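You operate a simulated robot arm through the tools that you are given. There is no shell and no other tool. Be economical: measure what you need, move in short steps, check, and stop when the job is done.

You are at the controls of a simulated two-armed robot. One attempt, no reset.

## Task
Brush the soot off the diffuser and seat it in its ring again.
Fine: lift it on to the black bench mat, brush with the orange soot brush till no soot shows, put the brush back, then set the diffuser in the ring. Set down upright: orange soot brush. What is to be rubbed or washed off counts as gone when no trace of it is left.

The check looks at the end state, three seconds after you hand in, the way a careful person would. Anything else that was tipped, shoved, dropped, spilled or broken makes it a failure.

## Robot
Two 7-joint arms with fingered hands on one trunk, on a base that drives. Base frame: it is fixed to the floor where the robot stands at the start and does not move with it; the origin is under the middle of the robot, x ahead of it, y to its left, z up; the surface under the hand at the start is at about z = 0.9. Units: m, degrees, N and s.
The left shoulder is at the start at [0.073, 0.155, 1.134], the right one opposite. With the tool pointing down near the work surface each hand reaches from about 0.44 to 0.88 m from the robot's upright axis, wherever it stands, measured 20 degrees to its own side. Places, roughly: bench mat top [0.5, 0.2, 0.9]; ring seat [0.5, -0.1, 0.9]. Payload 4 kg a hand.
The TCP of each hand is the grasp point between the finger pads, 0.03 m short of the fingertips. In the tool frame z runs along the fingers and y along their closing line. Largest opening 0.104 m; the body of the gripper starts 0.035 m behind the TCP. The gripper is a hand of 3 fingers: y runs from the thumb to the fingers, the wrist lies at [-0.015, -0.104, -0.178] in the tool frame, and closing takes about 1.5 s.
Orientation is that of the tool frame in the base frame, as [roll, pitch, yaw] about the fixed x, y, z axes, in that order (R = Rz(yaw) Ry(pitch) Rx(roll)). With the fingers straight down and the wrist toward the robot, the tool's x, y and z point along [0, 1, 0], [1, 0, 0] and [0, 0, -1] of the base frame.

## Interface
- The arms move only by the tool servo_tool. It takes "left_steps", "right_steps" or both (then of equal length, played together; a hand with none holds still); each is a list of rows, each a list of 6 numbers: the shift along the base's x, y, z in m, then the turn, a rotation vector about the base's x, y, z in degrees. In form: [[x, y, z, ax, ay, az], ...]. A call has 1 to 20 rows; each row is the pose to reach, as a shift and turn from the pose commanded when the call began. "left_grip" and "right_grip" are, for a hand that has rows, the opening, from 0 (shut) to 1 (fully open), set as the call begins (left out, the last holds). Rows are played at 5 a second. More than 0.05 m and 8.6 degrees between two rows, or a gripper value outside its range, and nothing of the call is played. A pose out of reach is approached as far as the arm can. The call stops where the force on the tool passes 50 N (or 10 N more than at its start, if that is more) or the arm is blocked; 0.2 s more then pass. Each finger travels about 0.153 m/s and halts on what it meets, pressing with about 28 N; the grip force reading is that of the motor and also rises with nothing between the fingers. The clock runs only during rows and for 0.2 s after the last one: add rows that repeat a pose to give the fingers time. It gives the time, the measured TCP pose, the force on the tool (base axes), the opening and the grip force at its end, in the units of the frame above (readings bear some noise), with the torque about the TCP (base axes, N m) and any sound that the robot's microphone picked up, and new pictures: "show" is both (left out), scene, wrist or none (wrist: the cameras of the hands that moved).
- Cameras (640 x 400 px; columns grow to the right, rows downward): "scene" is now at [0.1446, -0.0127, 1.3748]; the picture's right is [-0.12, -0.99, 0.00], its down [-0.46, 0.05, -0.88] and it looks along [0.88, -0.10, -0.47] (base axes); focal length 221 px, centre (320, 200). "left" rides on the left gripper at [-0.064, -0.094, -0.117] in its tool frame; the picture's right is [-0.72, -0.33, 0.61], its down [0.64, -0.65, 0.40] and it looks along [0.27, 0.68, 0.68] (tool axes); focal length 238 px, centre (320, 200). "right" rides on the right gripper at [0.064, -0.094, -0.117] in its tool frame; the picture's right is [-0.72, 0.33, -0.61], its down [-0.64, -0.65, 0.40] and it looks along [-0.27, 0.68, 0.68] (tool axes); focal length 238 px, centre (320, 200). There is no depth. A picture from a camera that has moved, and an enlarged one, comes with that camera's place and axes in the base frame and with its lens.
- lift_body(by): slides the trunk up (or, below 0, down) by that many m; the arms and the scene camera ride with it, the base frame stays. It gives what a move gives, with no picture.
- roll_base(legs): drives the robot by 1 to 6 legs, each [ahead, left, turn to the left] in m, m and degrees, along the robot's own axes; the way and the turn of a leg run together, so that a leg with both is an arc; at most 1.5 m and 180 degrees a leg. The arms and the cameras ride along, it lands a little off, and it stops where it bumps. It gives what a move gives, and a new picture of the scene camera.
- move_fingers(index, middle, thumb_bend, thumb_turn, hand): sets how far each is bent, from 0 (flat) to 1 (curled in); at 0.3 the hand is open as for a grip, at 0.7 the pads meet at the TCP. One left out holds its place. A second passes; each finger stops where it meets its share of the squeeze, and holds until it gets a number again. A gripper value or a shape takes the hand back. It gives what a move gives, with no picture; readings hold the bend of each and the force on the fingers (four entries, about 0 where the hand has none), thumb and palm. thumb_turn goes from beside the hand (0) to across from the fingers (1), as for a grip.
- set_grasp(shape, hand): the hand has 3 fingers and takes this shape, open, in about a second: jaw (thumb against the fingers, like two jaws); tri (thumb and two fingers); tip (a fingertip pinch); poke (one finger out to press); point (the index stretched); flat (the hand flat); cup (the hand cupped); fist (a fist). The gripper value then closes the fingers along that shape, each until it touches; the sizes above hold for jaw. It gives what a move gives, with no picture.
- turn_head(pan, tilt): turns the head with the scene camera to pan (to the left, within 86 degrees either way) and tilt (down, from -29 to 69), counted from straight ahead of the robot. It gives what a move gives, and a new picture of the scene camera.
- zoom(camera, box): a new picture of the part [left, top, right, bottom] of that camera's present view, enlarged. The clock stands still meanwhile.
- finish_job(): hands the job in; it is judged then, once.

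Work in short steps. Places have to be worked out from the pictures, the camera data and where the tool is seen: move nearer, look again, correct. Check each grasp and each placing, and mend what went wrong. You have 120 turns and 260 pictures in all, those below and enlarged ones among them. Open the grippers and draw the arms clear of the work before you hand the job in, unless the task says otherwise; then end with one line.

The tools are called after "Request:" by a JSON object that holds its "api" and its "payload". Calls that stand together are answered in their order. servo_tool: Moves the arms, as the interface text tells. Its arguments: {"type":"object","properties":{"left_steps":{"type":"array"},"left_grip":{"type":"number"},"right_steps":{"type":"array"},"right_grip":{"type":"number"},"show":{"type":"string","enum":["both","scene","wrist","none"]}},"required":[]} The other tools are called the same way: lift_body (by) slides the trunk up or down; set_grasp (shape, hand) gives the hand a shape; move_fingers (index, middle, thumb_bend, thumb_turn, hand) moves the fingers one by one; roll_base (legs) drives the base; turn_head (pan, tilt) turns the head that bears the scene camera; zoom (camera, box) takes an enlarged picture of a part of a camera's view; finish_job () hands the job in.

At the start:

```text
t: 0.0
left_tcp_pos: [0.4899, 0.1742, 1.2579]
left_tool_rot: [-179.8, 0.1, 90.1]
left_force: [0.3, -0.3, -0.1]
left_wrist_torque: [-0.02, -0.01, 0.01]
left_width: 0.1036
left_grasp_force: 0.1
left_shape: jaw
left_bend: [0.3, 0.3, 0.3, 0.98]
left_finger forces: [0.0, 0.1, 0.1, 0.0, 0.0, 0.0]
right_tcp_pos: [0.525, -0.2213, 1.2744]
right_tool_rot: [-180.0, 0.1, 89.9]
right_force: [-0.4, 0.0, 0.2]
right_wrist_torque: [0.0, 0.02, 0.02]
right_width: 0.1036
right_grasp_force: 0.1
right_shape: jaw
right_bend: [0.3, 0.3, 0.3, 0.98]
right_finger forces: [0.0, 0.0, 0.1, 0.0, 0.0, 0.0]
trunk travel left (down, up): [-0.55, 0.39]
robot x, y, heading: [-0.0004, -0.0006, 0.2]
head pan, tilt: [-6.7, 27.6]
```

scene: 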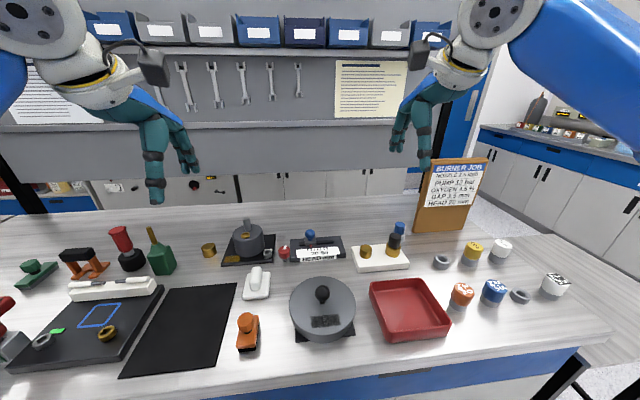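
right: 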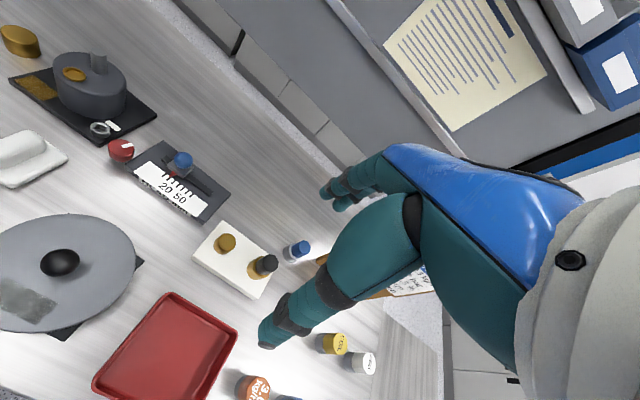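
left: 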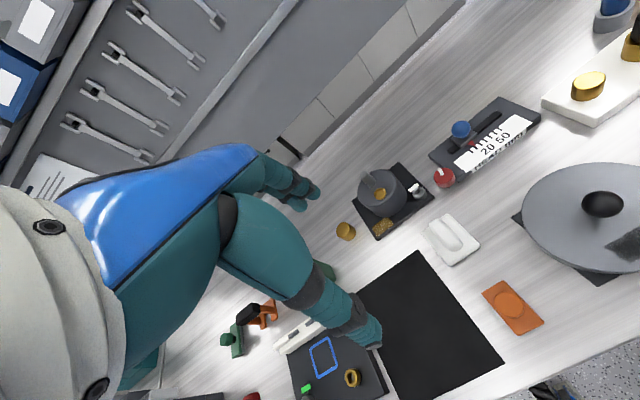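

The diffuser looks like the grey disc with the black knob, with a soot patch on its near side, and the orange brush stands just to its left. I'll zoom in on both.

Request:
{"api": "zoom", "payload": {"camera": "scene", "box": [220, 250, 380, 350]}}

Request:
{"api": "zoom", "payload": {"camera": "left", "box": [400, 140, 640, 340]}}

Request:
{"api": "zoom", "payload": {"camera": "scene", "box": [0, 200, 260, 380]}}

```text
4.00 times, centred on (300, 300) of scene
camera zoom: at [0.1446, -0.0127, 1.3748], right [-0.12, -0.99, 0.0], down [-0.46, 0.05, -0.88], along [0.88, -0.1, -0.47], focal length 885 px, centre (400, -200)
```

zoom: 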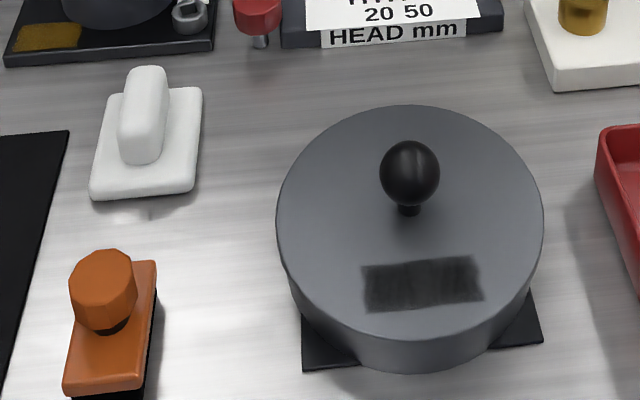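

```text
2.00 times, centred on (520, 240) of left
camera zoom: at [0.3948, 0.1111, 1.3755], right [-0.33, -0.72, -0.61], down [-0.65, 0.64, -0.4], along [0.68, 0.27, -0.68], focal length 477 px, centre (-80, 120)
```

zoom: 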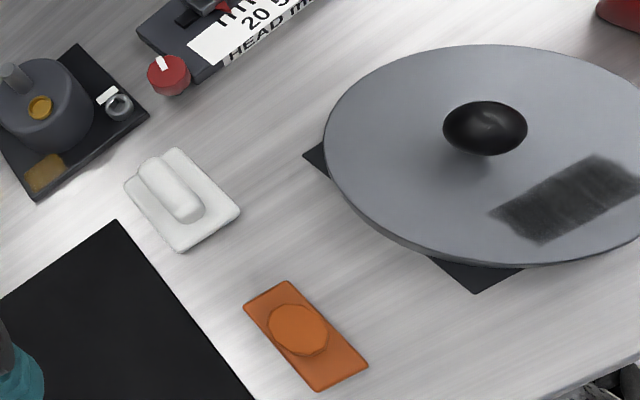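

```text
2.22 times, centred on (130, 290) of scene
camera zoom: at [0.1446, -0.0127, 1.3748], right [-0.12, -0.99, 0.0], down [-0.46, 0.05, -0.88], along [0.88, -0.1, -0.47], focal length 492 px, centre (742, 0)
```

zoom: 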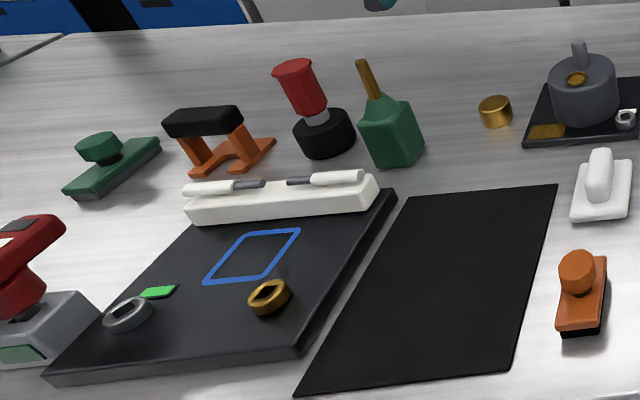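

Triangulating from both views puts the diffuser knob near (0.474, -0.054, 0.975) and the brush knob near (0.437, 0.103, 0.958). Both are close to the inner reach limit, so I'll back up a little and look again.

Request:
{"api": "roll_base", "payload": {"legs": [[-0.1, 0, 0]]}}

Request:
{"api": "turn_head", "payload": {"pan": 8, "tilt": 38}}

```text
t: 1.1
left_tcp_pos: [0.3923, 0.1753, 1.2573]
left_tool_rot: [-179.7, 0.1, 90.0]
left_force: [-0.4, 0.8, 0.4]
left_wrist_torque: [0.02, -0.04, 0.01]
left_width: 0.1036
left_grasp_force: 0.0
left_shape: jaw
left_bend: [0.3, 0.3, 0.3, 0.98]
left_finger forces: [0.0, 0.1, 0.0, 0.0, 0.0, 0.1]
right_tcp_pos: [0.4294, -0.2206, 1.2723]
right_tool_rot: [-179.7, 0.0, 90.0]
right_force: [0.0, 0.2, -0.3]
right_wrist_torque: [0.0, 0.0, -0.03]
right_width: 0.1036
right_grasp_force: 0.0
right_shape: jaw
right_bend: [0.3, 0.3, 0.3, 0.98]
right_finger forces: [0.0, 0.1, 0.1, 0.0, 0.0, 0.0]
trunk travel left (down, up): [-0.55, 0.39]
robot x, y, heading: [-0.1021, 0.0009, -0.1]
head pan, tilt: [-6.7, 27.6]
camera scene: at [0.0503, -0.0122, 1.3741], right [-0.12, -0.99, 0.0], down [-0.47, 0.05, -0.88], along [0.88, -0.1, -0.47], focal length 221 px, centre (320, 200)
```

scene: 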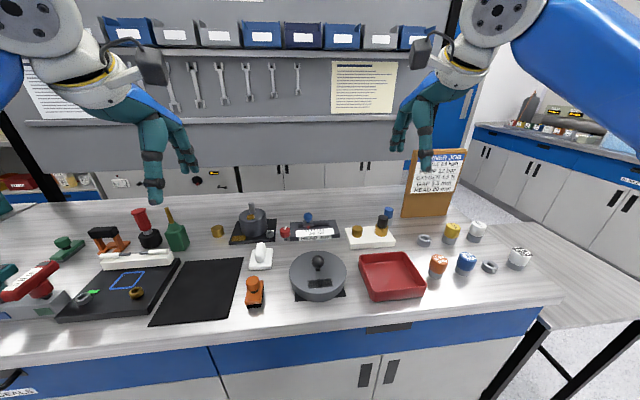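

```text
t: 1.9
left_tcp_pos: [0.3847, 0.1735, 1.2604]
left_tool_rot: [179.9, 0.0, 89.9]
left_force: [-0.6, 0.4, -0.1]
left_wrist_torque: [-0.02, -0.04, -0.02]
left_width: 0.1037
left_grasp_force: 0.1
left_shape: jaw
left_bend: [0.3, 0.3, 0.3, 0.98]
left_finger forces: [0.0, 0.0, 0.0, 0.0, 0.0, 0.0]
right_tcp_pos: [0.4204, -0.2219, 1.277]
right_tool_rot: [179.8, 0.1, 90.0]
right_force: [-0.1, 0.0, 0.2]
right_wrist_torque: [0.0, 0.0, 0.02]
right_width: 0.1036
right_grasp_force: 0.0
right_shape: jaw
right_bend: [0.3, 0.3, 0.3, 0.98]
right_finger forces: [0.0, 0.1, 0.0, 0.1, 0.1, 0.0]
trunk travel left (down, up): [-0.55, 0.39]
robot x, y, heading: [-0.098, 0.0041, 0.1]
head pan, tilt: [8.0, 38.0]
camera scene: at [0.039, 0.0105, 1.3589], right [0.14, -0.99, 0.0], down [-0.61, -0.09, -0.79], along [0.78, 0.11, -0.62], focal length 221 px, centre (320, 200)
```

scene: 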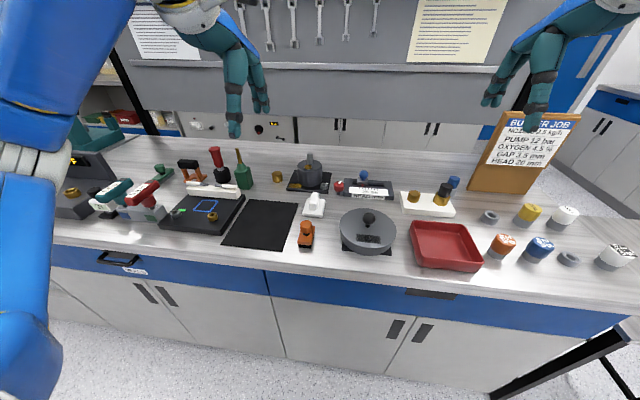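

I'll zoom in on the work area from here for a better measurement.

Request:
{"api": "zoom", "payload": {"camera": "scene", "box": [220, 170, 412, 290]}}

Request:
{"api": "zoom", "payload": {"camera": "left", "box": [320, 100, 640, 300]}}

```text
3.33 times, centred on (316, 230) of scene
camera zoom: at [0.039, 0.0105, 1.3589], right [0.14, -0.99, 0.0], down [-0.61, -0.09, -0.79], along [0.78, 0.11, -0.62], focal length 738 px, centre (333, 100)
```

zoom: 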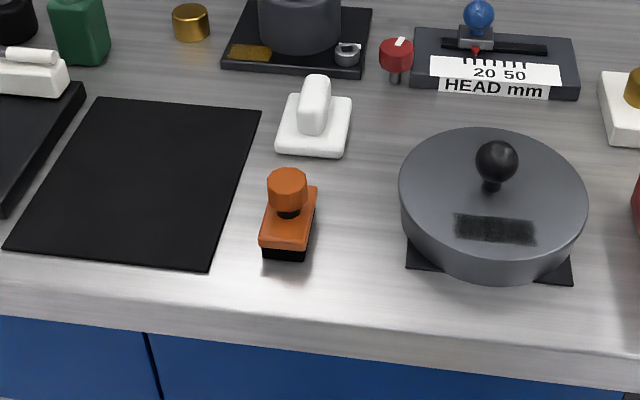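

```text
2.00 times, centred on (480, 200) of left
camera zoom: at [0.2891, 0.1114, 1.3775], right [-0.32, -0.72, -0.61], down [-0.65, 0.64, -0.41], along [0.69, 0.27, -0.68], focal length 477 px, centre (0, 200)
```

zoom: 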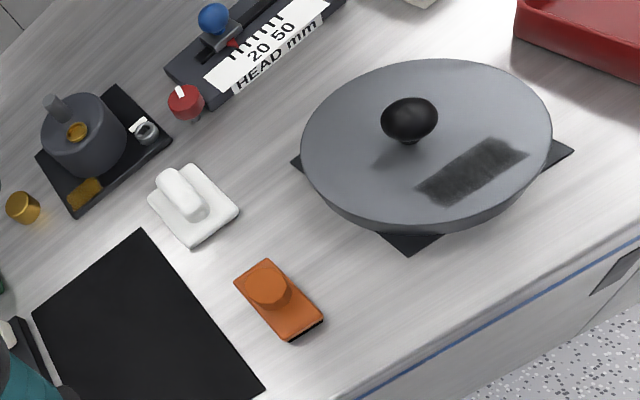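

Both measurements agree: diffuser knob at about (0.475, -0.054, 0.970), brush knob at about (0.438, 0.103, 0.953), and mat x 0.39–0.595, y 0.16–0.33. I'll move the left hand above the diffuser knob and shift the right hand aside.

Request:
{"api": "servo_tool", "payload": {"left_steps": [[0.013, -0.033, -0.026, 0, 0, 0], [0.026, -0.065, -0.051, 0, 0, 0], [0.039, -0.098, -0.077, 0, 0, 0], [0.051, -0.13, -0.103, 0, 0, 0], [0.064, -0.163, -0.129, 0, 0, 0], [0.077, -0.195, -0.154, 0, 0, 0], [0.09, -0.228, -0.18, 0, 0, 0]], "right_steps": [[0, -0.03, 0, 0, 0, 0], [0, -0.06, 0, 0, 0, 0], [0, -0.09, 0, 0, 0, 0], [0, -0.12, 0, 0, 0, 0], [0, -0.15, 0, 0, 0, 0], [0, -0.15, 0, 0, 0, 0], [0, -0.15, 0, 0, 0, 0]], "left_grip": 1}}

```text
t: 3.5
left_tcp_pos: [0.4767, -0.0555, 1.0778]
left_tool_rot: [179.9, -0.1, 90.0]
left_force: [0.3, -0.4, 0.5]
left_wrist_torque: [0.02, 0.02, 0.0]
left_width: 0.1037
left_grasp_force: 0.1
left_shape: jaw
left_bend: [0.3, 0.3, 0.3, 0.98]
left_finger forces: [0.1, 0.1, 0.1, 0.1, 0.0, 0.0]
right_tcp_pos: [0.4242, -0.3742, 1.274]
right_tool_rot: [179.9, -0.1, 89.9]
right_force: [0.2, -0.1, 0.5]
right_wrist_torque: [0.0, 0.02, -0.04]
right_width: 0.104
right_grasp_force: 0.0
right_shape: jaw
right_bend: [0.3, 0.3, 0.3, 0.98]
right_finger forces: [0.1, 0.0, 0.0, 0.0, 0.0, 0.0]
trunk travel left (down, up): [-0.55, 0.39]
robot x, y, heading: [-0.1016, 0.0008, 0.1]
head pan, tilt: [8.0, 38.0]
camera scene: at [0.0418, 0.0065, 1.3586], right [0.14, -0.99, 0.0], down [-0.61, -0.08, -0.79], along [0.78, 0.11, -0.62], focal length 221 px, centre (320, 200)
camera right: at [0.331, -0.3117, 1.3928], right [0.32, -0.72, 0.61], down [-0.65, -0.64, -0.41], along [0.68, -0.27, -0.68], focal length 238 px, centre (320, 200)
camera left: at [0.3822, -0.119, 1.1943], right [-0.33, -0.72, -0.62], down [-0.65, 0.64, -0.4], along [0.69, 0.27, -0.68], focal length 238 px, centre (320, 200)
```

scene: 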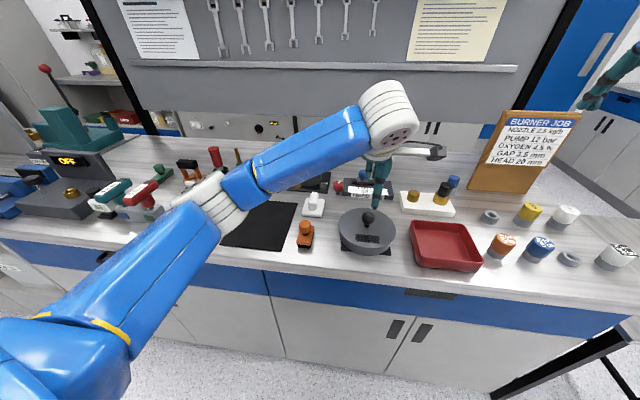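
right: 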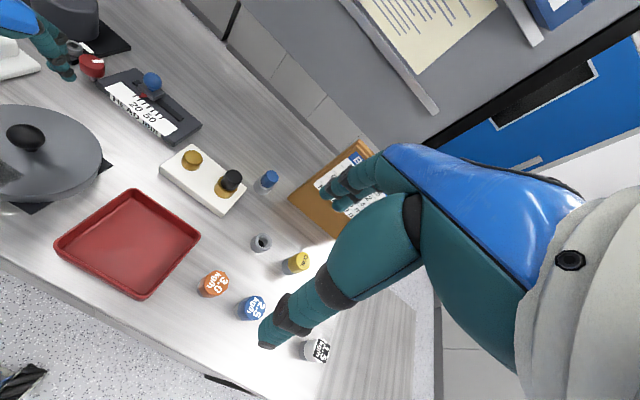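
left: 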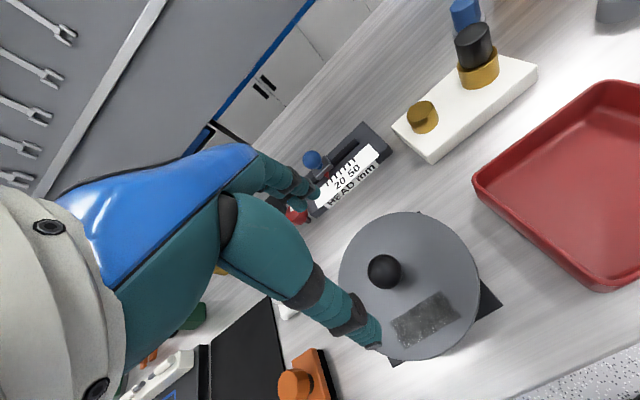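

The wrist camera confirms the knob at (0.476, -0.056). I'll descend most of the way and check the gap between fingertips and plate.

Request:
{"api": "servo_tool", "payload": {"left_steps": [[0, -0.001, -0.035, 0, 0, 0], [0, -0.001, -0.07, 0, 0, 0], [0, -0.001, -0.092, 0, 0, 0]], "show": "wrist"}}

Request:
{"api": "zoom", "payload": {"camera": "scene", "box": [320, 180, 416, 240]}}

```text
t: 4.3
left_tcp_pos: [0.4758, -0.056, 0.9877]
left_tool_rot: [179.9, 0.0, 90.0]
left_force: [-0.1, -0.1, -0.7]
left_wrist_torque: [-0.02, 0.02, 0.01]
left_width: 0.1035
left_grasp_force: 0.0
left_shape: jaw
left_bend: [0.3, 0.3, 0.3, 0.98]
left_finger forces: [0.0, 0.1, 0.0, 0.0, 0.0, 0.0]
right_tcp_pos: [0.4228, -0.3747, 1.2755]
right_tool_rot: [179.7, -0.1, 90.0]
right_force: [0.4, -1.2, 0.9]
right_wrist_torque: [0.02, -0.03, 0.02]
right_width: 0.1037
right_grasp_force: 0.1
right_shape: jaw
right_bend: [0.3, 0.3, 0.3, 0.98]
right_finger forces: [0.1, 0.1, 0.0, 0.1, 0.0, 0.0]
trunk travel left (down, up): [-0.55, 0.39]
robot x, y, heading: [-0.0983, 0.0052, -0.0]
head pan, tilt: [8.0, 38.0]
camera left: at [0.381, -0.119, 1.1041], right [-0.32, -0.72, -0.61], down [-0.65, 0.64, -0.41], along [0.69, 0.27, -0.68], focal length 238 px, centre (320, 200)
```

left: 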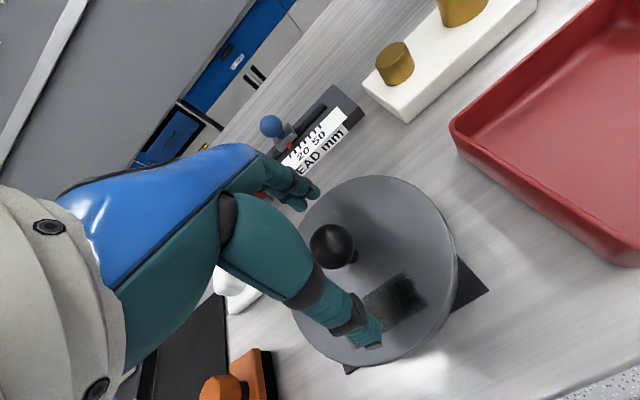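

```text
6.67 times, centred on (368, 210) of scene
camera zoom: at [0.0403, 0.008, 1.3588], right [0.14, -0.99, 0.0], down [-0.61, -0.08, -0.79], along [0.78, 0.11, -0.62], focal length 1476 px, centre (0, 133)
```

zoom: 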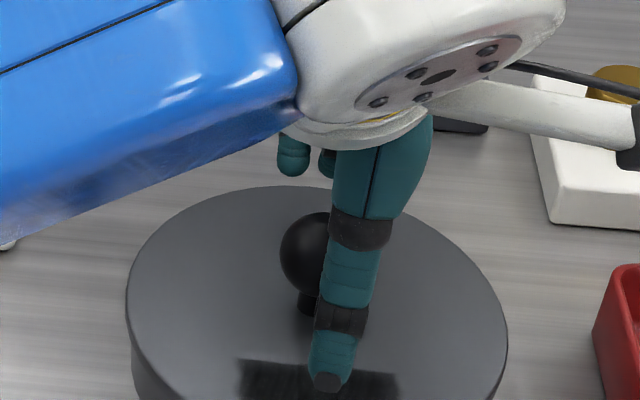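

The knob lies between thumb and fingers. I'll lower about 1 cm more, close, and then check the grip.

Request:
{"api": "servo_tool", "payload": {"left_steps": [[0, 0, -0.01, 0, 0, 0]], "show": "none"}}

Request:
{"api": "servo_tool", "payload": {"left_steps": [[0, 0, 0, 0, 0, 0], [0, 0, 0, 0, 0, 0], [0, 0, 0, 0, 0, 0], [0, 0, 0, 0, 0, 0], [0, 0, 0, 0, 0, 0], [0, 0, 0, 0, 0, 0], [0, 0, 0, 0, 0, 0], [0, 0, 0, 0, 0, 0]], "left_grip": 0, "show": "wrist"}}

```text
t: 4.7
left_tcp_pos: [0.4763, -0.0566, 0.9769]
left_tool_rot: [179.8, -0.1, 90.1]
left_force: [0.3, 0.2, 0.5]
left_wrist_torque: [0.01, 0.02, -0.03]
left_width: 0.1038
left_grasp_force: 0.1
left_shape: jaw
left_bend: [0.3, 0.3, 0.3, 0.98]
left_finger forces: [0.0, 0.0, 0.0, 0.0, 0.0, 0.0]
right_tcp_pos: [0.4243, -0.3734, 1.2748]
right_tool_rot: [179.9, -0.1, 89.8]
right_force: [0.2, 1.1, -0.2]
right_wrist_torque: [0.0, 0.02, -0.01]
right_width: 0.1036
right_grasp_force: 0.0
right_shape: jaw
right_bend: [0.3, 0.3, 0.3, 0.98]
right_finger forces: [0.0, 0.1, 0.0, 0.1, 0.0, 0.0]
trunk travel left (down, up): [-0.55, 0.39]
robot x, y, heading: [-0.0955, -0.004, -0.0]
head pan, tilt: [8.0, 38.0]
```

```text
t: 6.5
left_tcp_pos: [0.4763, -0.0562, 0.9774]
left_tool_rot: [-180.0, -0.1, 90.0]
left_force: [-0.1, 0.6, 0.4]
left_wrist_torque: [-0.01, -0.01, 0.02]
left_width: 0.0228
left_grasp_force: 28.6
left_shape: jaw
left_bend: [0.74, 0.58, 0.75, 1.0]
left_finger forces: [14.3, 7.7, 0.1, 0.0, 22.7, 0.0]
right_tcp_pos: [0.4234, -0.3742, 1.275]
right_tool_rot: [179.9, -0.1, 89.9]
right_force: [-0.2, -0.2, -0.7]
right_wrist_torque: [-0.01, 0.01, 0.01]
right_width: 0.1034
right_grasp_force: 0.1
right_shape: jaw
right_bend: [0.3, 0.3, 0.3, 0.98]
right_finger forces: [0.0, 0.1, 0.0, 0.1, 0.1, 0.0]
trunk travel left (down, up): [-0.55, 0.39]
robot x, y, heading: [-0.0978, 0.003, -0.1]
head pan, tilt: [8.0, 38.0]
camera left: at [0.3818, -0.1191, 1.0947], right [-0.33, -0.72, -0.61], down [-0.65, 0.64, -0.4], along [0.69, 0.27, -0.68], focal length 238 px, centre (320, 200)
```

left: 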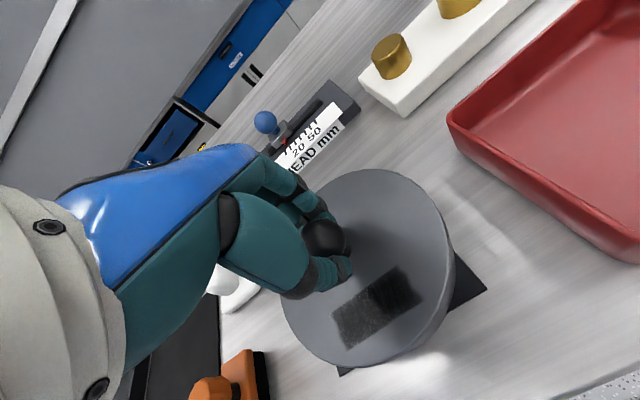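

The knob is held, though the two fingers are bent unequally. I'll test with a small lift and look for tilt.

Request:
{"api": "servo_tool", "payload": {"left_steps": [[0, 0, 0.01, 0, 0, 0], [0, 0, 0.025, 0, 0, 0], [0, 0, 0.04, 0, 0, 0]], "show": "wrist"}}

Request:
{"api": "zoom", "payload": {"camera": "scene", "box": [304, 170, 432, 250]}}

```text
t: 7.3
left_tcp_pos: [0.4762, -0.0549, 1.0174]
left_tool_rot: [180.0, -0.2, 89.9]
left_force: [0.0, -0.3, -1.4]
left_wrist_torque: [-0.01, 0.03, -0.02]
left_width: 0.0228
left_grasp_force: 28.0
left_shape: jaw
left_bend: [0.74, 0.58, 0.75, 1.0]
left_finger forces: [14.4, 7.8, 0.1, 0.0, 22.7, 0.1]
right_tcp_pos: [0.4229, -0.375, 1.2766]
right_tool_rot: [179.9, -0.1, 89.9]
right_force: [-0.1, -0.1, -0.1]
right_wrist_torque: [0.02, -0.01, -0.04]
right_width: 0.1033
right_grasp_force: 0.1
right_shape: jaw
right_bend: [0.3, 0.3, 0.3, 0.98]
right_finger forces: [0.1, 0.0, 0.0, 0.0, 0.0, 0.0]
trunk travel left (down, up): [-0.55, 0.39]
robot x, y, heading: [-0.1013, 0.0004, 0.1]
head pan, tilt: [8.0, 38.0]
camera left: at [0.3808, -0.1182, 1.1351], right [-0.33, -0.72, -0.62], down [-0.65, 0.64, -0.4], along [0.69, 0.27, -0.68], focal length 238 px, centre (320, 200)
```

left: 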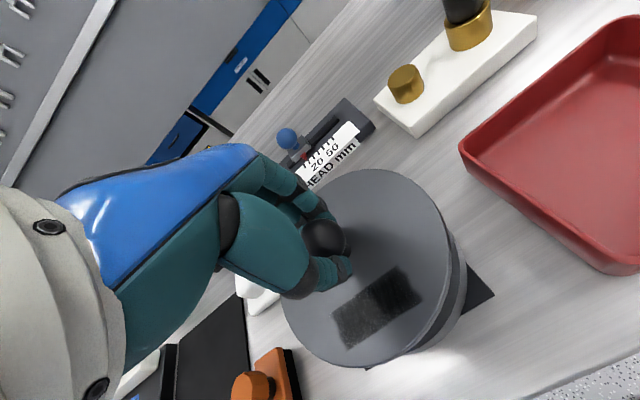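

```text
5.00 times, centred on (368, 210) of scene
camera zoom: at [0.0407, 0.0077, 1.3586], right [0.14, -0.99, 0.0], down [-0.61, -0.08, -0.79], along [0.78, 0.11, -0.62], focal length 1107 px, centre (80, 150)
```

zoom: 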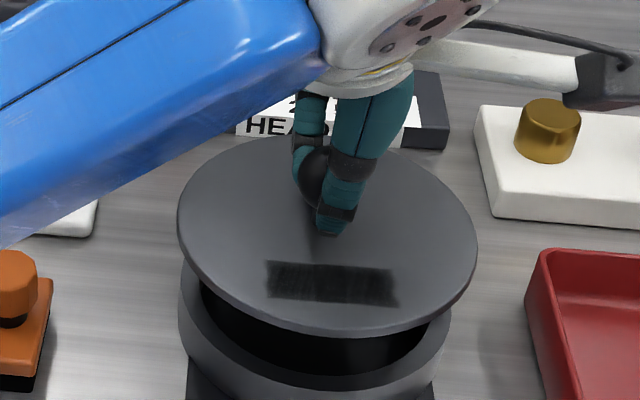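

The plate came off its ring level and undamaged in grip. I'll lift higher and carry it over the mat centre at about (0.49, 0.245).

Request:
{"api": "servo_tool", "payload": {"left_steps": [[0, 0, 0.04, 0, 0, 0], [0, 0, 0.07, 0, 0, 0], [0.002, 0.03, 0.07, 0, 0, 0], [0.004, 0.07, 0.07, 0, 0, 0], [0.006, 0.11, 0.07, 0, 0, 0], [0.008, 0.15, 0.07, 0, 0, 0], [0.01, 0.19, 0.07, 0, 0, 0], [0.012, 0.23, 0.07, 0, 0, 0], [0.014, 0.27, 0.07, 0, 0, 0], [0.014, 0.301, 0.07, 0, 0, 0], [0.014, 0.301, 0.07, 0, 0, 0]]}}

```text
t: 9.7
left_tcp_pos: [0.4914, 0.2451, 1.0898]
left_tool_rot: [179.9, -0.1, 89.9]
left_force: [-0.2, -0.3, -2.9]
left_wrist_torque: [0.01, 0.04, 0.0]
left_width: 0.0229
left_grasp_force: 28.2
left_shape: jaw
left_bend: [0.74, 0.58, 0.75, 1.0]
left_finger forces: [14.3, 7.8, 0.1, 0.0, 22.5, 0.0]
right_tcp_pos: [0.424, -0.3731, 1.2752]
right_tool_rot: [179.9, -0.1, 89.9]
right_force: [0.8, -1.5, 0.7]
right_wrist_torque: [-0.02, 0.01, -0.02]
right_width: 0.1038
right_grasp_force: 0.0
right_shape: jaw
right_bend: [0.3, 0.3, 0.3, 0.98]
right_finger forces: [0.0, 0.1, 0.1, 0.1, 0.1, 0.0]
trunk travel left (down, up): [-0.55, 0.39]
robot x, y, heading: [-0.1031, -0.0019, -0.3]
head pan, tilt: [8.0, 38.0]
camera scene: at [0.0409, 0.0098, 1.3586], right [0.14, -0.99, 0.0], down [-0.61, -0.09, -0.79], along [0.78, 0.11, -0.62], focal length 221 px, centre (320, 200)
camera left: at [0.3956, 0.1824, 1.2065], right [-0.33, -0.72, -0.61], down [-0.65, 0.64, -0.41], along [0.69, 0.27, -0.68], focal length 238 px, centre (320, 200)
```

scene: 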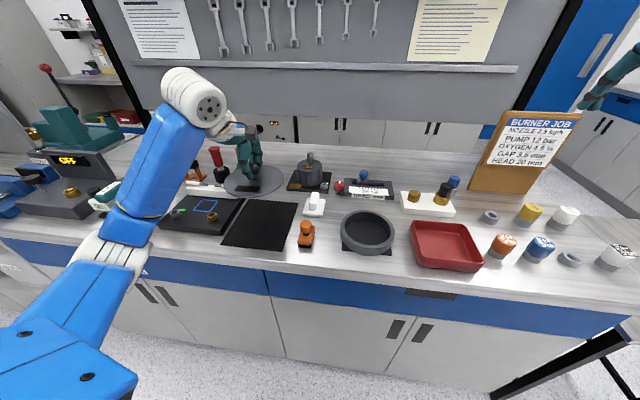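
left: 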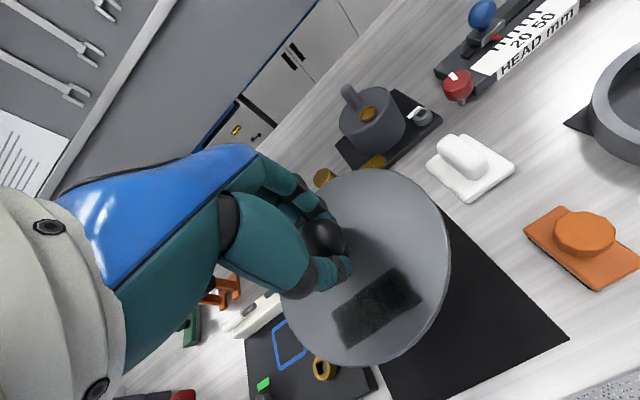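

Ring now visible; I'll measure it for later, and lower the plate toward the mat.

Request:
{"api": "zoom", "payload": {"camera": "scene", "box": [304, 190, 432, 270]}}

Request:
{"api": "servo_tool", "payload": {"left_steps": [[0, 0, -0.04, 0, 0, 0], [0, 0, -0.08, 0, 0, 0], [0, 0, -0.11, 0, 0, 0], [0, 0, -0.12, 0, 0, 0]], "show": "scene"}}

Request:
{"api": "zoom", "payload": {"camera": "scene", "box": [180, 170, 308, 250]}}

```text
5.00 times, centred on (368, 230) of scene
camera zoom: at [0.0409, 0.0098, 1.3586], right [0.14, -0.99, 0.0], down [-0.61, -0.09, -0.79], along [0.78, 0.11, -0.62], focal length 1107 px, centre (80, 50)
```

zoom: 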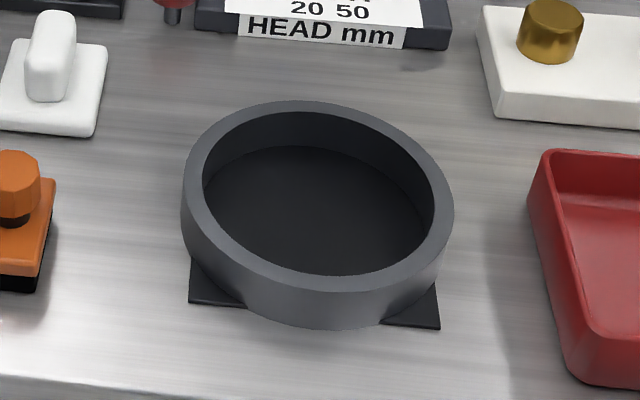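

```text
t: 10.7
left_tcp_pos: [0.4906, 0.2471, 0.9679]
left_tool_rot: [180.0, 0.0, 90.0]
left_force: [-0.8, -0.1, -2.2]
left_wrist_torque: [0.01, 0.02, 0.02]
left_width: 0.023
left_grasp_force: 27.6
left_shape: jaw
left_bend: [0.74, 0.58, 0.75, 1.0]
left_finger forces: [14.2, 7.8, 0.1, 0.1, 22.2, 0.1]
right_tcp_pos: [0.4238, -0.3724, 1.2757]
right_tool_rot: [179.9, -0.1, 89.9]
right_force: [-0.2, -0.5, 0.0]
right_wrist_torque: [0.0, 0.03, -0.04]
right_width: 0.1038
right_grasp_force: 0.1
right_shape: jaw
right_bend: [0.3, 0.3, 0.3, 0.98]
right_finger forces: [0.0, 0.0, 0.1, 0.0, 0.0, 0.1]
trunk travel left (down, up): [-0.55, 0.39]
robot x, y, heading: [-0.0948, 0.0007, -0.1]
head pan, tilt: [8.0, 38.0]
camera scene: at [0.0407, 0.0099, 1.3586], right [0.14, -0.99, 0.0], down [-0.61, -0.09, -0.79], along [0.78, 0.11, -0.62], focal length 221 px, centre (320, 200)
```

scene: 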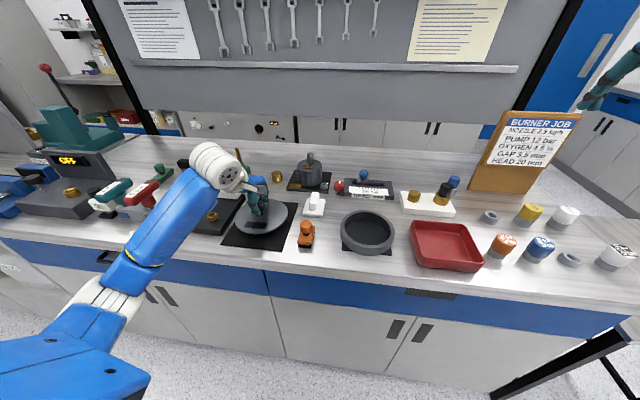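

```text
5.00 times, centred on (244, 210) of scene
camera zoom: at [0.0407, 0.0099, 1.3586], right [0.14, -0.99, 0.0], down [-0.61, -0.09, -0.79], along [0.78, 0.11, -0.62], focal length 1107 px, centre (700, 150)
```

zoom: 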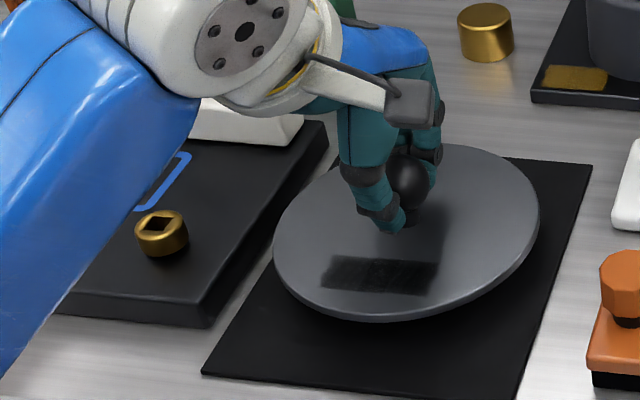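

The plate hovers over the mat. I'll ease it slightly right, away from the tray, and lower in small steps until contact.

Request:
{"api": "servo_tool", "payload": {"left_steps": [[0, -0.006, -0.005, 0, 0, 0], [0, -0.006, -0.01, 0, 0, 0], [0, -0.006, -0.014, 0, 0, 0], [0, -0.006, -0.017, 0, 0, 0]], "show": "none"}}

Request:
{"api": "zoom", "payload": {"camera": "scene", "box": [180, 170, 308, 250]}}

```text
t: 11.7
left_tcp_pos: [0.49, 0.2398, 0.9512]
left_tool_rot: [179.8, -0.1, 90.0]
left_force: [0.6, 0.2, -0.4]
left_wrist_torque: [0.01, -0.16, -0.02]
left_width: 0.0217
left_grasp_force: 28.3
left_shape: jaw
left_bend: [0.75, 0.62, 0.79, 1.0]
left_finger forces: [18.8, 7.0, 0.0, 0.1, 19.2, 0.0]
right_tcp_pos: [0.4218, -0.3739, 1.2762]
right_tool_rot: [179.8, -0.1, 89.9]
right_force: [0.1, -0.2, 0.0]
right_wrist_torque: [-0.04, 0.01, 0.04]
right_width: 0.1037
right_grasp_force: 0.0
right_shape: jaw
right_bend: [0.3, 0.3, 0.3, 0.98]
right_finger forces: [0.0, 0.0, 0.1, 0.0, 0.1, 0.1]
trunk travel left (down, up): [-0.55, 0.39]
robot x, y, heading: [-0.0974, 0.001, -0.0]
head pan, tilt: [8.0, 38.0]
```

```text
5.00 times, centred on (244, 210) of scene
camera zoom: at [0.0391, 0.0096, 1.3588], right [0.14, -0.99, 0.0], down [-0.61, -0.08, -0.79], along [0.78, 0.11, -0.62], focal length 1107 px, centre (700, 150)
```

zoom: 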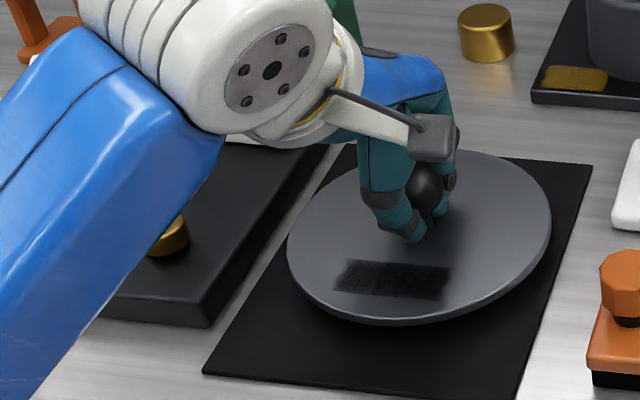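

The weight is off the hand and the fingers shifted slightly, so the plate is resting on the mat. I'll release.

Request:
{"api": "servo_tool", "payload": {"left_steps": [[0, 0, 0, 0, 0, 0], [0, 0, 0, 0, 0, 0], [0, 0, 0, 0, 0, 0], [0, 0, 0, 0, 0, 0], [0, 0, 0, 0, 0, 0]], "left_grip": 1, "show": "none"}}

Request:
{"api": "servo_tool", "payload": {"left_steps": [[0, 0, 0.04, 0, 0, 0], [0, 0, 0.08, 0, 0, 0], [0, 0, 0.12, 0, 0, 0]]}}

Request:
{"api": "zoom", "payload": {"camera": "scene", "box": [200, 180, 328, 260]}}

```text
t: 12.9
left_tcp_pos: [0.4894, 0.2395, 0.9521]
left_tool_rot: [179.8, 0.0, 90.0]
left_force: [-0.3, -0.2, 5.1]
left_wrist_torque: [0.01, -0.25, 0.05]
left_width: 0.1031
left_grasp_force: 0.0
left_shape: jaw
left_bend: [0.3, 0.3, 0.3, 0.98]
left_finger forces: [0.0, 4.8, 0.0, 0.0, 0.1, 0.0]
right_tcp_pos: [0.4219, -0.3726, 1.2762]
right_tool_rot: [179.8, -0.2, 89.9]
right_force: [0.0, 0.3, 0.2]
right_wrist_torque: [0.01, -0.01, 0.01]
right_width: 0.1035
right_grasp_force: 0.0
right_shape: jaw
right_bend: [0.3, 0.3, 0.3, 0.98]
right_finger forces: [0.0, 0.1, 0.0, 0.0, 0.0, 0.1]
trunk travel left (down, up): [-0.55, 0.39]
robot x, y, heading: [-0.0951, -0.0012, 0.1]
head pan, tilt: [8.0, 38.0]
```

```text
t: 13.7
left_tcp_pos: [0.4884, 0.2375, 1.071]
left_tool_rot: [179.9, -0.1, 90.0]
left_force: [-0.5, 0.4, 0.2]
left_wrist_torque: [0.01, -0.02, -0.01]
left_width: 0.1037
left_grasp_force: 0.1
left_shape: jaw
left_bend: [0.3, 0.3, 0.3, 0.98]
left_finger forces: [0.0, 0.1, 0.0, 0.0, 0.0, 0.1]
right_tcp_pos: [0.4237, -0.3741, 1.2752]
right_tool_rot: [179.9, -0.1, 89.9]
right_force: [1.5, 0.1, -0.3]
right_wrist_torque: [0.01, -0.03, 0.01]
right_width: 0.1039
right_grasp_force: 0.0
right_shape: jaw
right_bend: [0.3, 0.3, 0.3, 0.98]
right_finger forces: [0.0, 0.1, 0.1, 0.1, 0.1, 0.1]
trunk travel left (down, up): [-0.55, 0.39]
robot x, y, heading: [-0.1013, 0.0008, 0.2]
head pan, tilt: [8.0, 38.0]
camera scene: at [0.0401, 0.0088, 1.3587], right [0.14, -0.99, 0.0], down [-0.61, -0.08, -0.79], along [0.78, 0.11, -0.62], focal length 221 px, centre (320, 200)
camera left: at [0.3936, 0.1746, 1.1888], right [-0.33, -0.72, -0.61], down [-0.65, 0.64, -0.4], along [0.68, 0.27, -0.68], focal length 238 px, centre (320, 200)
```

scene: 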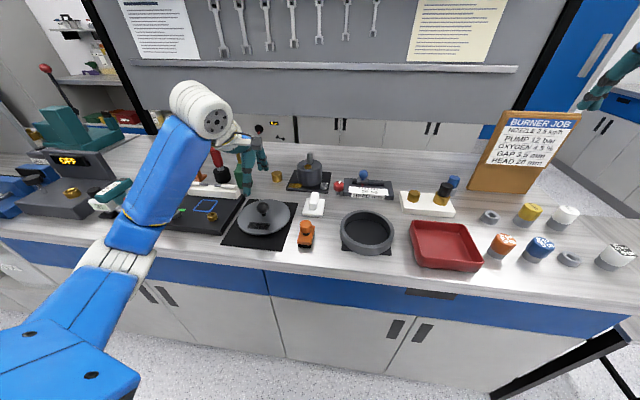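
left: 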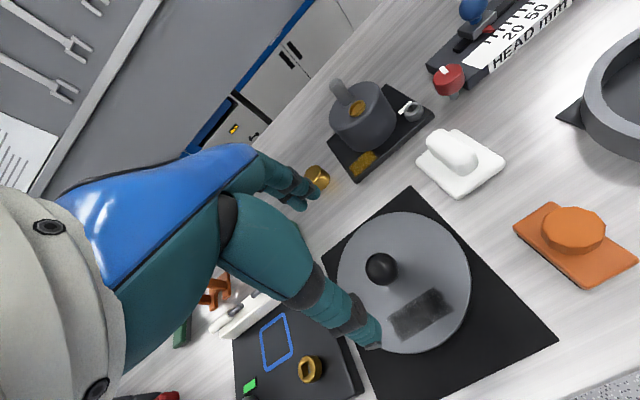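

```text
5.00 times, centred on (264, 220) of scene
camera zoom: at [0.0401, 0.0088, 1.3587], right [0.14, -0.99, 0.0], down [-0.61, -0.08, -0.79], along [0.78, 0.11, -0.62], focal length 1107 px, centre (600, 100)
```

zoom: 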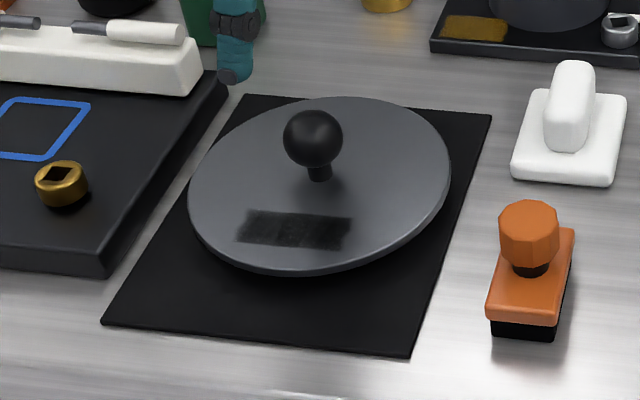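

The plate rests level on the mat: knob near (0.493, 0.239), soot at x 0.436–0.467 and y 0.207–0.270, plate top about z = 0.924. Next I'll go above the brush knob at (0.436, 0.103).

Request:
{"api": "servo_tool", "payload": {"left_steps": [[-0.013, -0.034, 0, 0, 0, 0], [-0.026, -0.068, 0, 0, 0, 0], [-0.039, -0.102, 0, 0, 0, 0], [-0.052, -0.136, -0.01, 0, 0, 0], [-0.052, -0.136, -0.05, 0, 0, 0], [-0.052, -0.136, -0.085, 0, 0, 0]], "show": "wrist"}}

Request:
{"api": "zoom", "payload": {"camera": "scene", "box": [256, 190, 352, 250]}}

```text
t: 15.1
left_tcp_pos: [0.439, 0.1047, 0.9852]
left_tool_rot: [179.9, 0.1, 90.0]
left_force: [-0.1, 0.8, -0.8]
left_wrist_torque: [0.03, -0.01, 0.01]
left_width: 0.1034
left_grasp_force: 0.1
left_shape: jaw
left_bend: [0.3, 0.3, 0.3, 0.98]
left_finger forces: [0.0, 0.0, 0.1, 0.0, 0.0, 0.1]
right_tcp_pos: [0.4228, -0.3715, 1.276]
right_tool_rot: [179.9, 0.1, 89.9]
right_force: [0.8, 0.0, 0.8]
right_wrist_torque: [-0.02, 0.01, 0.02]
right_width: 0.1038
right_grasp_force: 0.0
right_shape: jaw
right_bend: [0.3, 0.3, 0.3, 0.98]
right_finger forces: [0.1, 0.1, 0.0, 0.1, 0.0, 0.1]
trunk travel left (down, up): [-0.55, 0.39]
robot x, y, heading: [-0.0972, 0.0014, -0.0]
head pan, tilt: [8.0, 38.0]
camera left: at [0.3437, 0.0413, 1.1026], right [-0.32, -0.72, -0.61], down [-0.65, 0.64, -0.41], along [0.69, 0.27, -0.68], focal length 238 px, centre (320, 200)
```

left: 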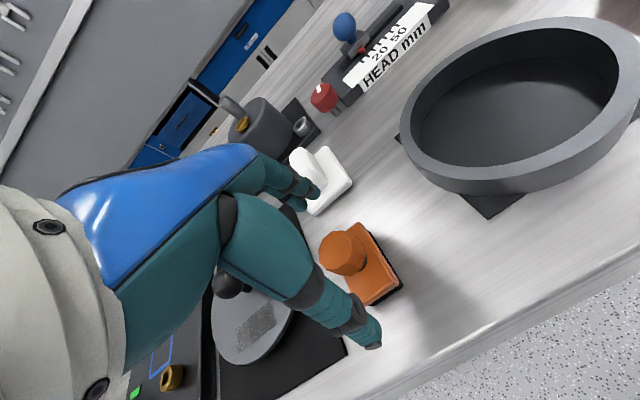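

```text
6.67 times, centred on (304, 220) of scene
camera zoom: at [0.0404, 0.0105, 1.3587], right [0.14, -0.99, 0.0], down [-0.61, -0.09, -0.79], along [0.78, 0.11, -0.62], focal length 1476 px, centre (427, 67)
```

zoom: 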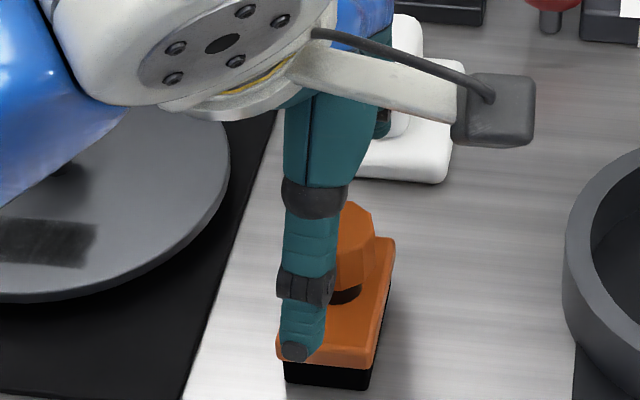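

The hand sits about 4 mm left of the brush knob. I'll correct that and lower so the tips stay just above the brush body.

Request:
{"api": "servo_tool", "payload": {"left_steps": [[-0.001, -0.004, -0.012, 0, 0, 0], [-0.001, -0.004, -0.024, 0, 0, 0]], "show": "none"}}

Request:
{"api": "servo_tool", "payload": {"left_steps": [[0, 0, 0, 0, 0, 0], [0, 0, 0, 0, 0, 0], [0, 0, 0, 0, 0, 0], [0, 0, 0, 0, 0, 0], [0, 0, 0, 0, 0, 0], [0, 0, 0, 0, 0, 0], [0, 0, 0, 0, 0, 0], [0, 0, 0, 0, 0, 0]], "left_grip": 0, "show": "wrist"}}

Request:
{"api": "zoom", "payload": {"camera": "scene", "box": [256, 190, 352, 250]}}

```text
t: 15.7
left_tcp_pos: [0.4358, 0.0992, 0.9625]
left_tool_rot: [179.8, 0.0, 89.9]
left_force: [-0.2, 1.5, -1.1]
left_wrist_torque: [0.02, 0.0, 0.0]
left_width: 0.1035
left_grasp_force: 0.1
left_shape: jaw
left_bend: [0.3, 0.3, 0.3, 0.98]
left_finger forces: [0.0, 0.0, 0.0, 0.1, 0.1, 0.0]
right_tcp_pos: [0.4224, -0.3733, 1.2754]
right_tool_rot: [179.9, -0.2, 90.0]
right_force: [-0.7, -0.3, 0.9]
right_wrist_torque: [0.01, 0.0, 0.03]
right_width: 0.104
right_grasp_force: 0.0
right_shape: jaw
right_bend: [0.3, 0.3, 0.3, 0.98]
right_finger forces: [0.1, 0.0, 0.0, 0.0, 0.0, 0.1]
trunk travel left (down, up): [-0.55, 0.39]
robot x, y, heading: [-0.1003, 0.0027, -0.0]
head pan, tilt: [8.0, 38.0]
```

```text
t: 17.5
left_tcp_pos: [0.4374, 0.0994, 0.9624]
left_tool_rot: [179.9, 0.0, 90.1]
left_force: [-0.8, 0.3, -0.3]
left_wrist_torque: [-0.01, -0.03, 0.0]
left_width: 0.0238
left_grasp_force: 28.0
left_shape: jaw
left_bend: [0.74, 0.56, 0.76, 1.0]
left_finger forces: [15.0, 7.1, 0.0, 0.0, 20.3, 0.1]
right_tcp_pos: [0.4231, -0.374, 1.2754]
right_tool_rot: [179.9, -0.1, 89.9]
right_force: [0.3, -0.3, 0.2]
right_wrist_torque: [-0.01, 0.01, 0.01]
right_width: 0.1036
right_grasp_force: 0.0
right_shape: jaw
right_bend: [0.3, 0.3, 0.3, 0.98]
right_finger forces: [0.0, 0.1, 0.0, 0.1, 0.0, 0.1]
trunk travel left (down, up): [-0.55, 0.39]
robot x, y, heading: [-0.0987, -0.0026, -0.1]
head pan, tilt: [8.0, 38.0]
camera left: at [0.342, 0.0366, 1.0791], right [-0.33, -0.72, -0.61], down [-0.65, 0.64, -0.4], along [0.69, 0.27, -0.68], focal length 238 px, centre (320, 200)
```

left: 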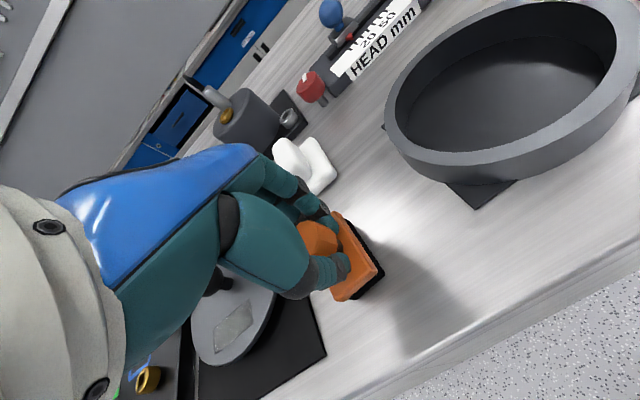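

```text
6.67 times, centred on (304, 220) of scene
camera zoom: at [0.0404, 0.0091, 1.3587], right [0.14, -0.99, 0.0], down [-0.61, -0.08, -0.79], along [0.78, 0.11, -0.62], focal length 1476 px, centre (427, 67)
```

zoom: 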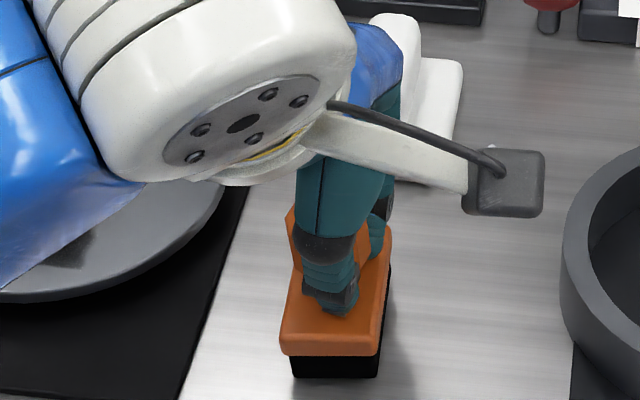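

The brush is held with home TCP at about (0.4365, 0.0993, 0.9625). I'll lift it and bring it above the soot, keeping the brush's front end short of the plate knob.

Request:
{"api": "servo_tool", "payload": {"left_steps": [[0, 0, 0.03, 0, 0, 0], [0, 0, 0.07, 0, 0, 0], [0, 0.035, 0.09, 0, 0, 0], [0, 0.07, 0.09, 0, 0, 0], [0, 0.105, 0.09, 0, 0, 0], [0, 0.139, 0.09, 0, 0, 0], [0, 0.139, 0.06, 0, 0, 0]]}}

Request:
{"api": "zoom", "payload": {"camera": "scene", "box": [200, 180, 328, 260]}}

```text
t: 19.1
left_tcp_pos: [0.4362, 0.237, 1.0211]
left_tool_rot: [179.8, 0.0, 90.0]
left_force: [1.0, 0.3, -0.9]
left_wrist_torque: [0.01, 0.0, -0.01]
left_width: 0.0236
left_grasp_force: 28.1
left_shape: jaw
left_bend: [0.74, 0.56, 0.77, 1.0]
left_finger forces: [16.1, 7.1, 0.0, 0.1, 20.0, 0.0]
right_tcp_pos: [0.4239, -0.3726, 1.2756]
right_tool_rot: [179.9, -0.1, 90.0]
right_force: [0.3, 0.1, 0.3]
right_wrist_torque: [-0.01, 0.05, 0.01]
right_width: 0.1038
right_grasp_force: 0.0
right_shape: jaw
right_bend: [0.3, 0.3, 0.3, 0.98]
right_finger forces: [0.0, 0.1, 0.0, 0.0, 0.1, 0.0]
trunk travel left (down, up): [-0.55, 0.39]
robot x, y, heading: [-0.0966, 0.0003, -0.1]
head pan, tilt: [8.0, 38.0]
camera scene: at [0.0404, 0.0104, 1.3587], right [0.14, -0.99, 0.0], down [-0.61, -0.09, -0.79], along [0.78, 0.11, -0.62], focal length 221 px, centre (320, 200)
camera left: at [0.3411, 0.1751, 1.1388], right [-0.33, -0.72, -0.61], down [-0.65, 0.64, -0.41], along [0.69, 0.27, -0.68], focal length 238 px, centre (320, 200)
```

scene: 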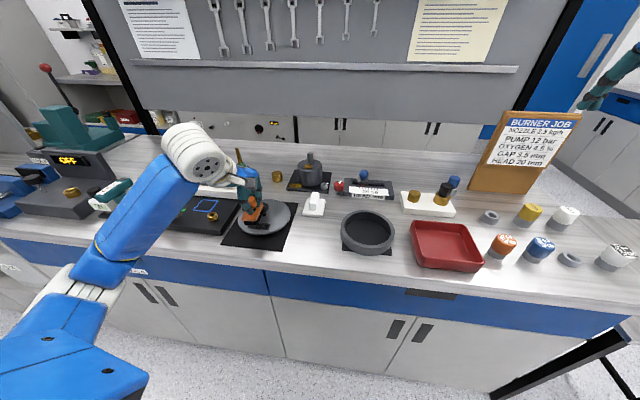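
left: 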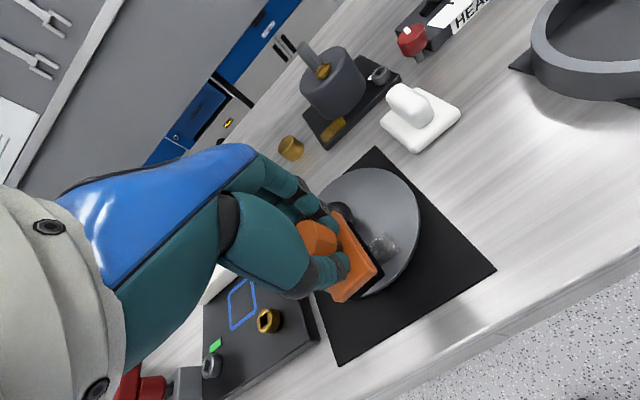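

```text
5.00 times, centred on (264, 220) of scene
camera zoom: at [0.0404, 0.0104, 1.3587], right [0.14, -0.99, 0.0], down [-0.61, -0.09, -0.79], along [0.78, 0.11, -0.62], focal length 1107 px, centre (600, 100)
```

zoom: 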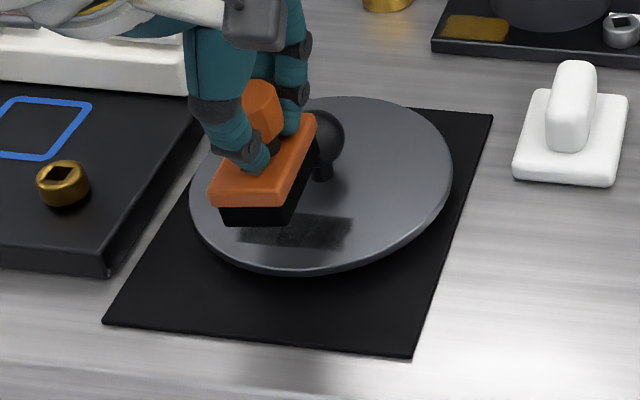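

The brush is over the patch, bristles about 3.5 cm above the plate. I'll lower it gently to contact.

Request:
{"api": "servo_tool", "payload": {"left_steps": [[0, 0, -0.02, 0, 0, 0], [0, 0, -0.03, 0, 0, 0], [0, 0, -0.034, 0, 0, 0], [0, 0, -0.036, 0, 0, 0]], "show": "wrist"}}

Request:
{"api": "zoom", "payload": {"camera": "scene", "box": [200, 180, 328, 260]}}

```text
t: 20.1
left_tcp_pos: [0.4366, 0.2394, 0.9863]
left_tool_rot: [179.9, -0.1, 89.9]
left_force: [-0.5, 0.4, -1.5]
left_wrist_torque: [-0.01, 0.01, 0.02]
left_width: 0.0239
left_grasp_force: 28.4
left_shape: jaw
left_bend: [0.74, 0.56, 0.77, 1.0]
left_finger forces: [16.2, 7.1, 0.1, 0.1, 20.4, 0.1]
right_tcp_pos: [0.4246, -0.3728, 1.2753]
right_tool_rot: [179.9, -0.1, 90.0]
right_force: [-0.3, -0.5, 0.7]
right_wrist_torque: [0.0, -0.06, 0.0]
right_width: 0.1038
right_grasp_force: 0.1
right_shape: jaw
right_bend: [0.3, 0.3, 0.3, 0.98]
right_finger forces: [0.1, 0.1, 0.0, 0.0, 0.1, 0.1]
trunk travel left (down, up): [-0.55, 0.39]
robot x, y, heading: [-0.0939, -0.0011, 0.1]
head pan, tilt: [8.0, 38.0]
camera left: at [0.3415, 0.1758, 1.1028], right [-0.33, -0.72, -0.61], down [-0.65, 0.64, -0.41], along [0.69, 0.27, -0.68], focal length 238 px, centre (320, 200)
```

left: 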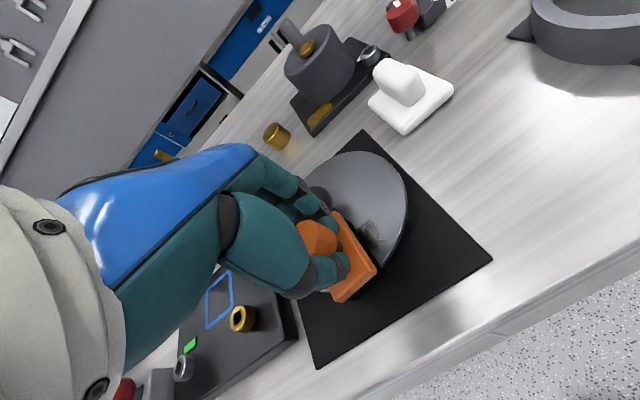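

```text
5.00 times, centred on (264, 220) of scene
camera zoom: at [0.0402, 0.0099, 1.3587], right [0.14, -0.99, 0.0], down [-0.61, -0.09, -0.79], along [0.78, 0.11, -0.62], focal length 1107 px, centre (600, 100)
```

zoom: 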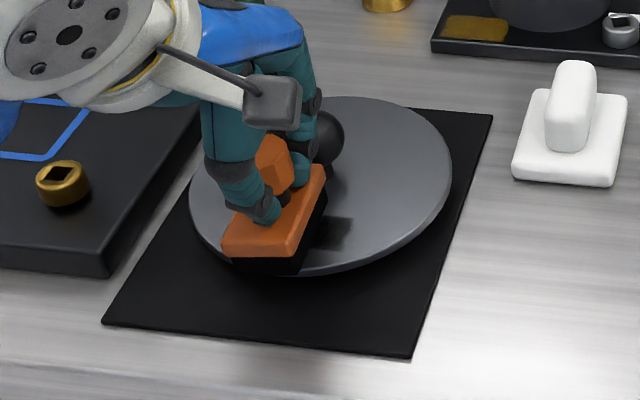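

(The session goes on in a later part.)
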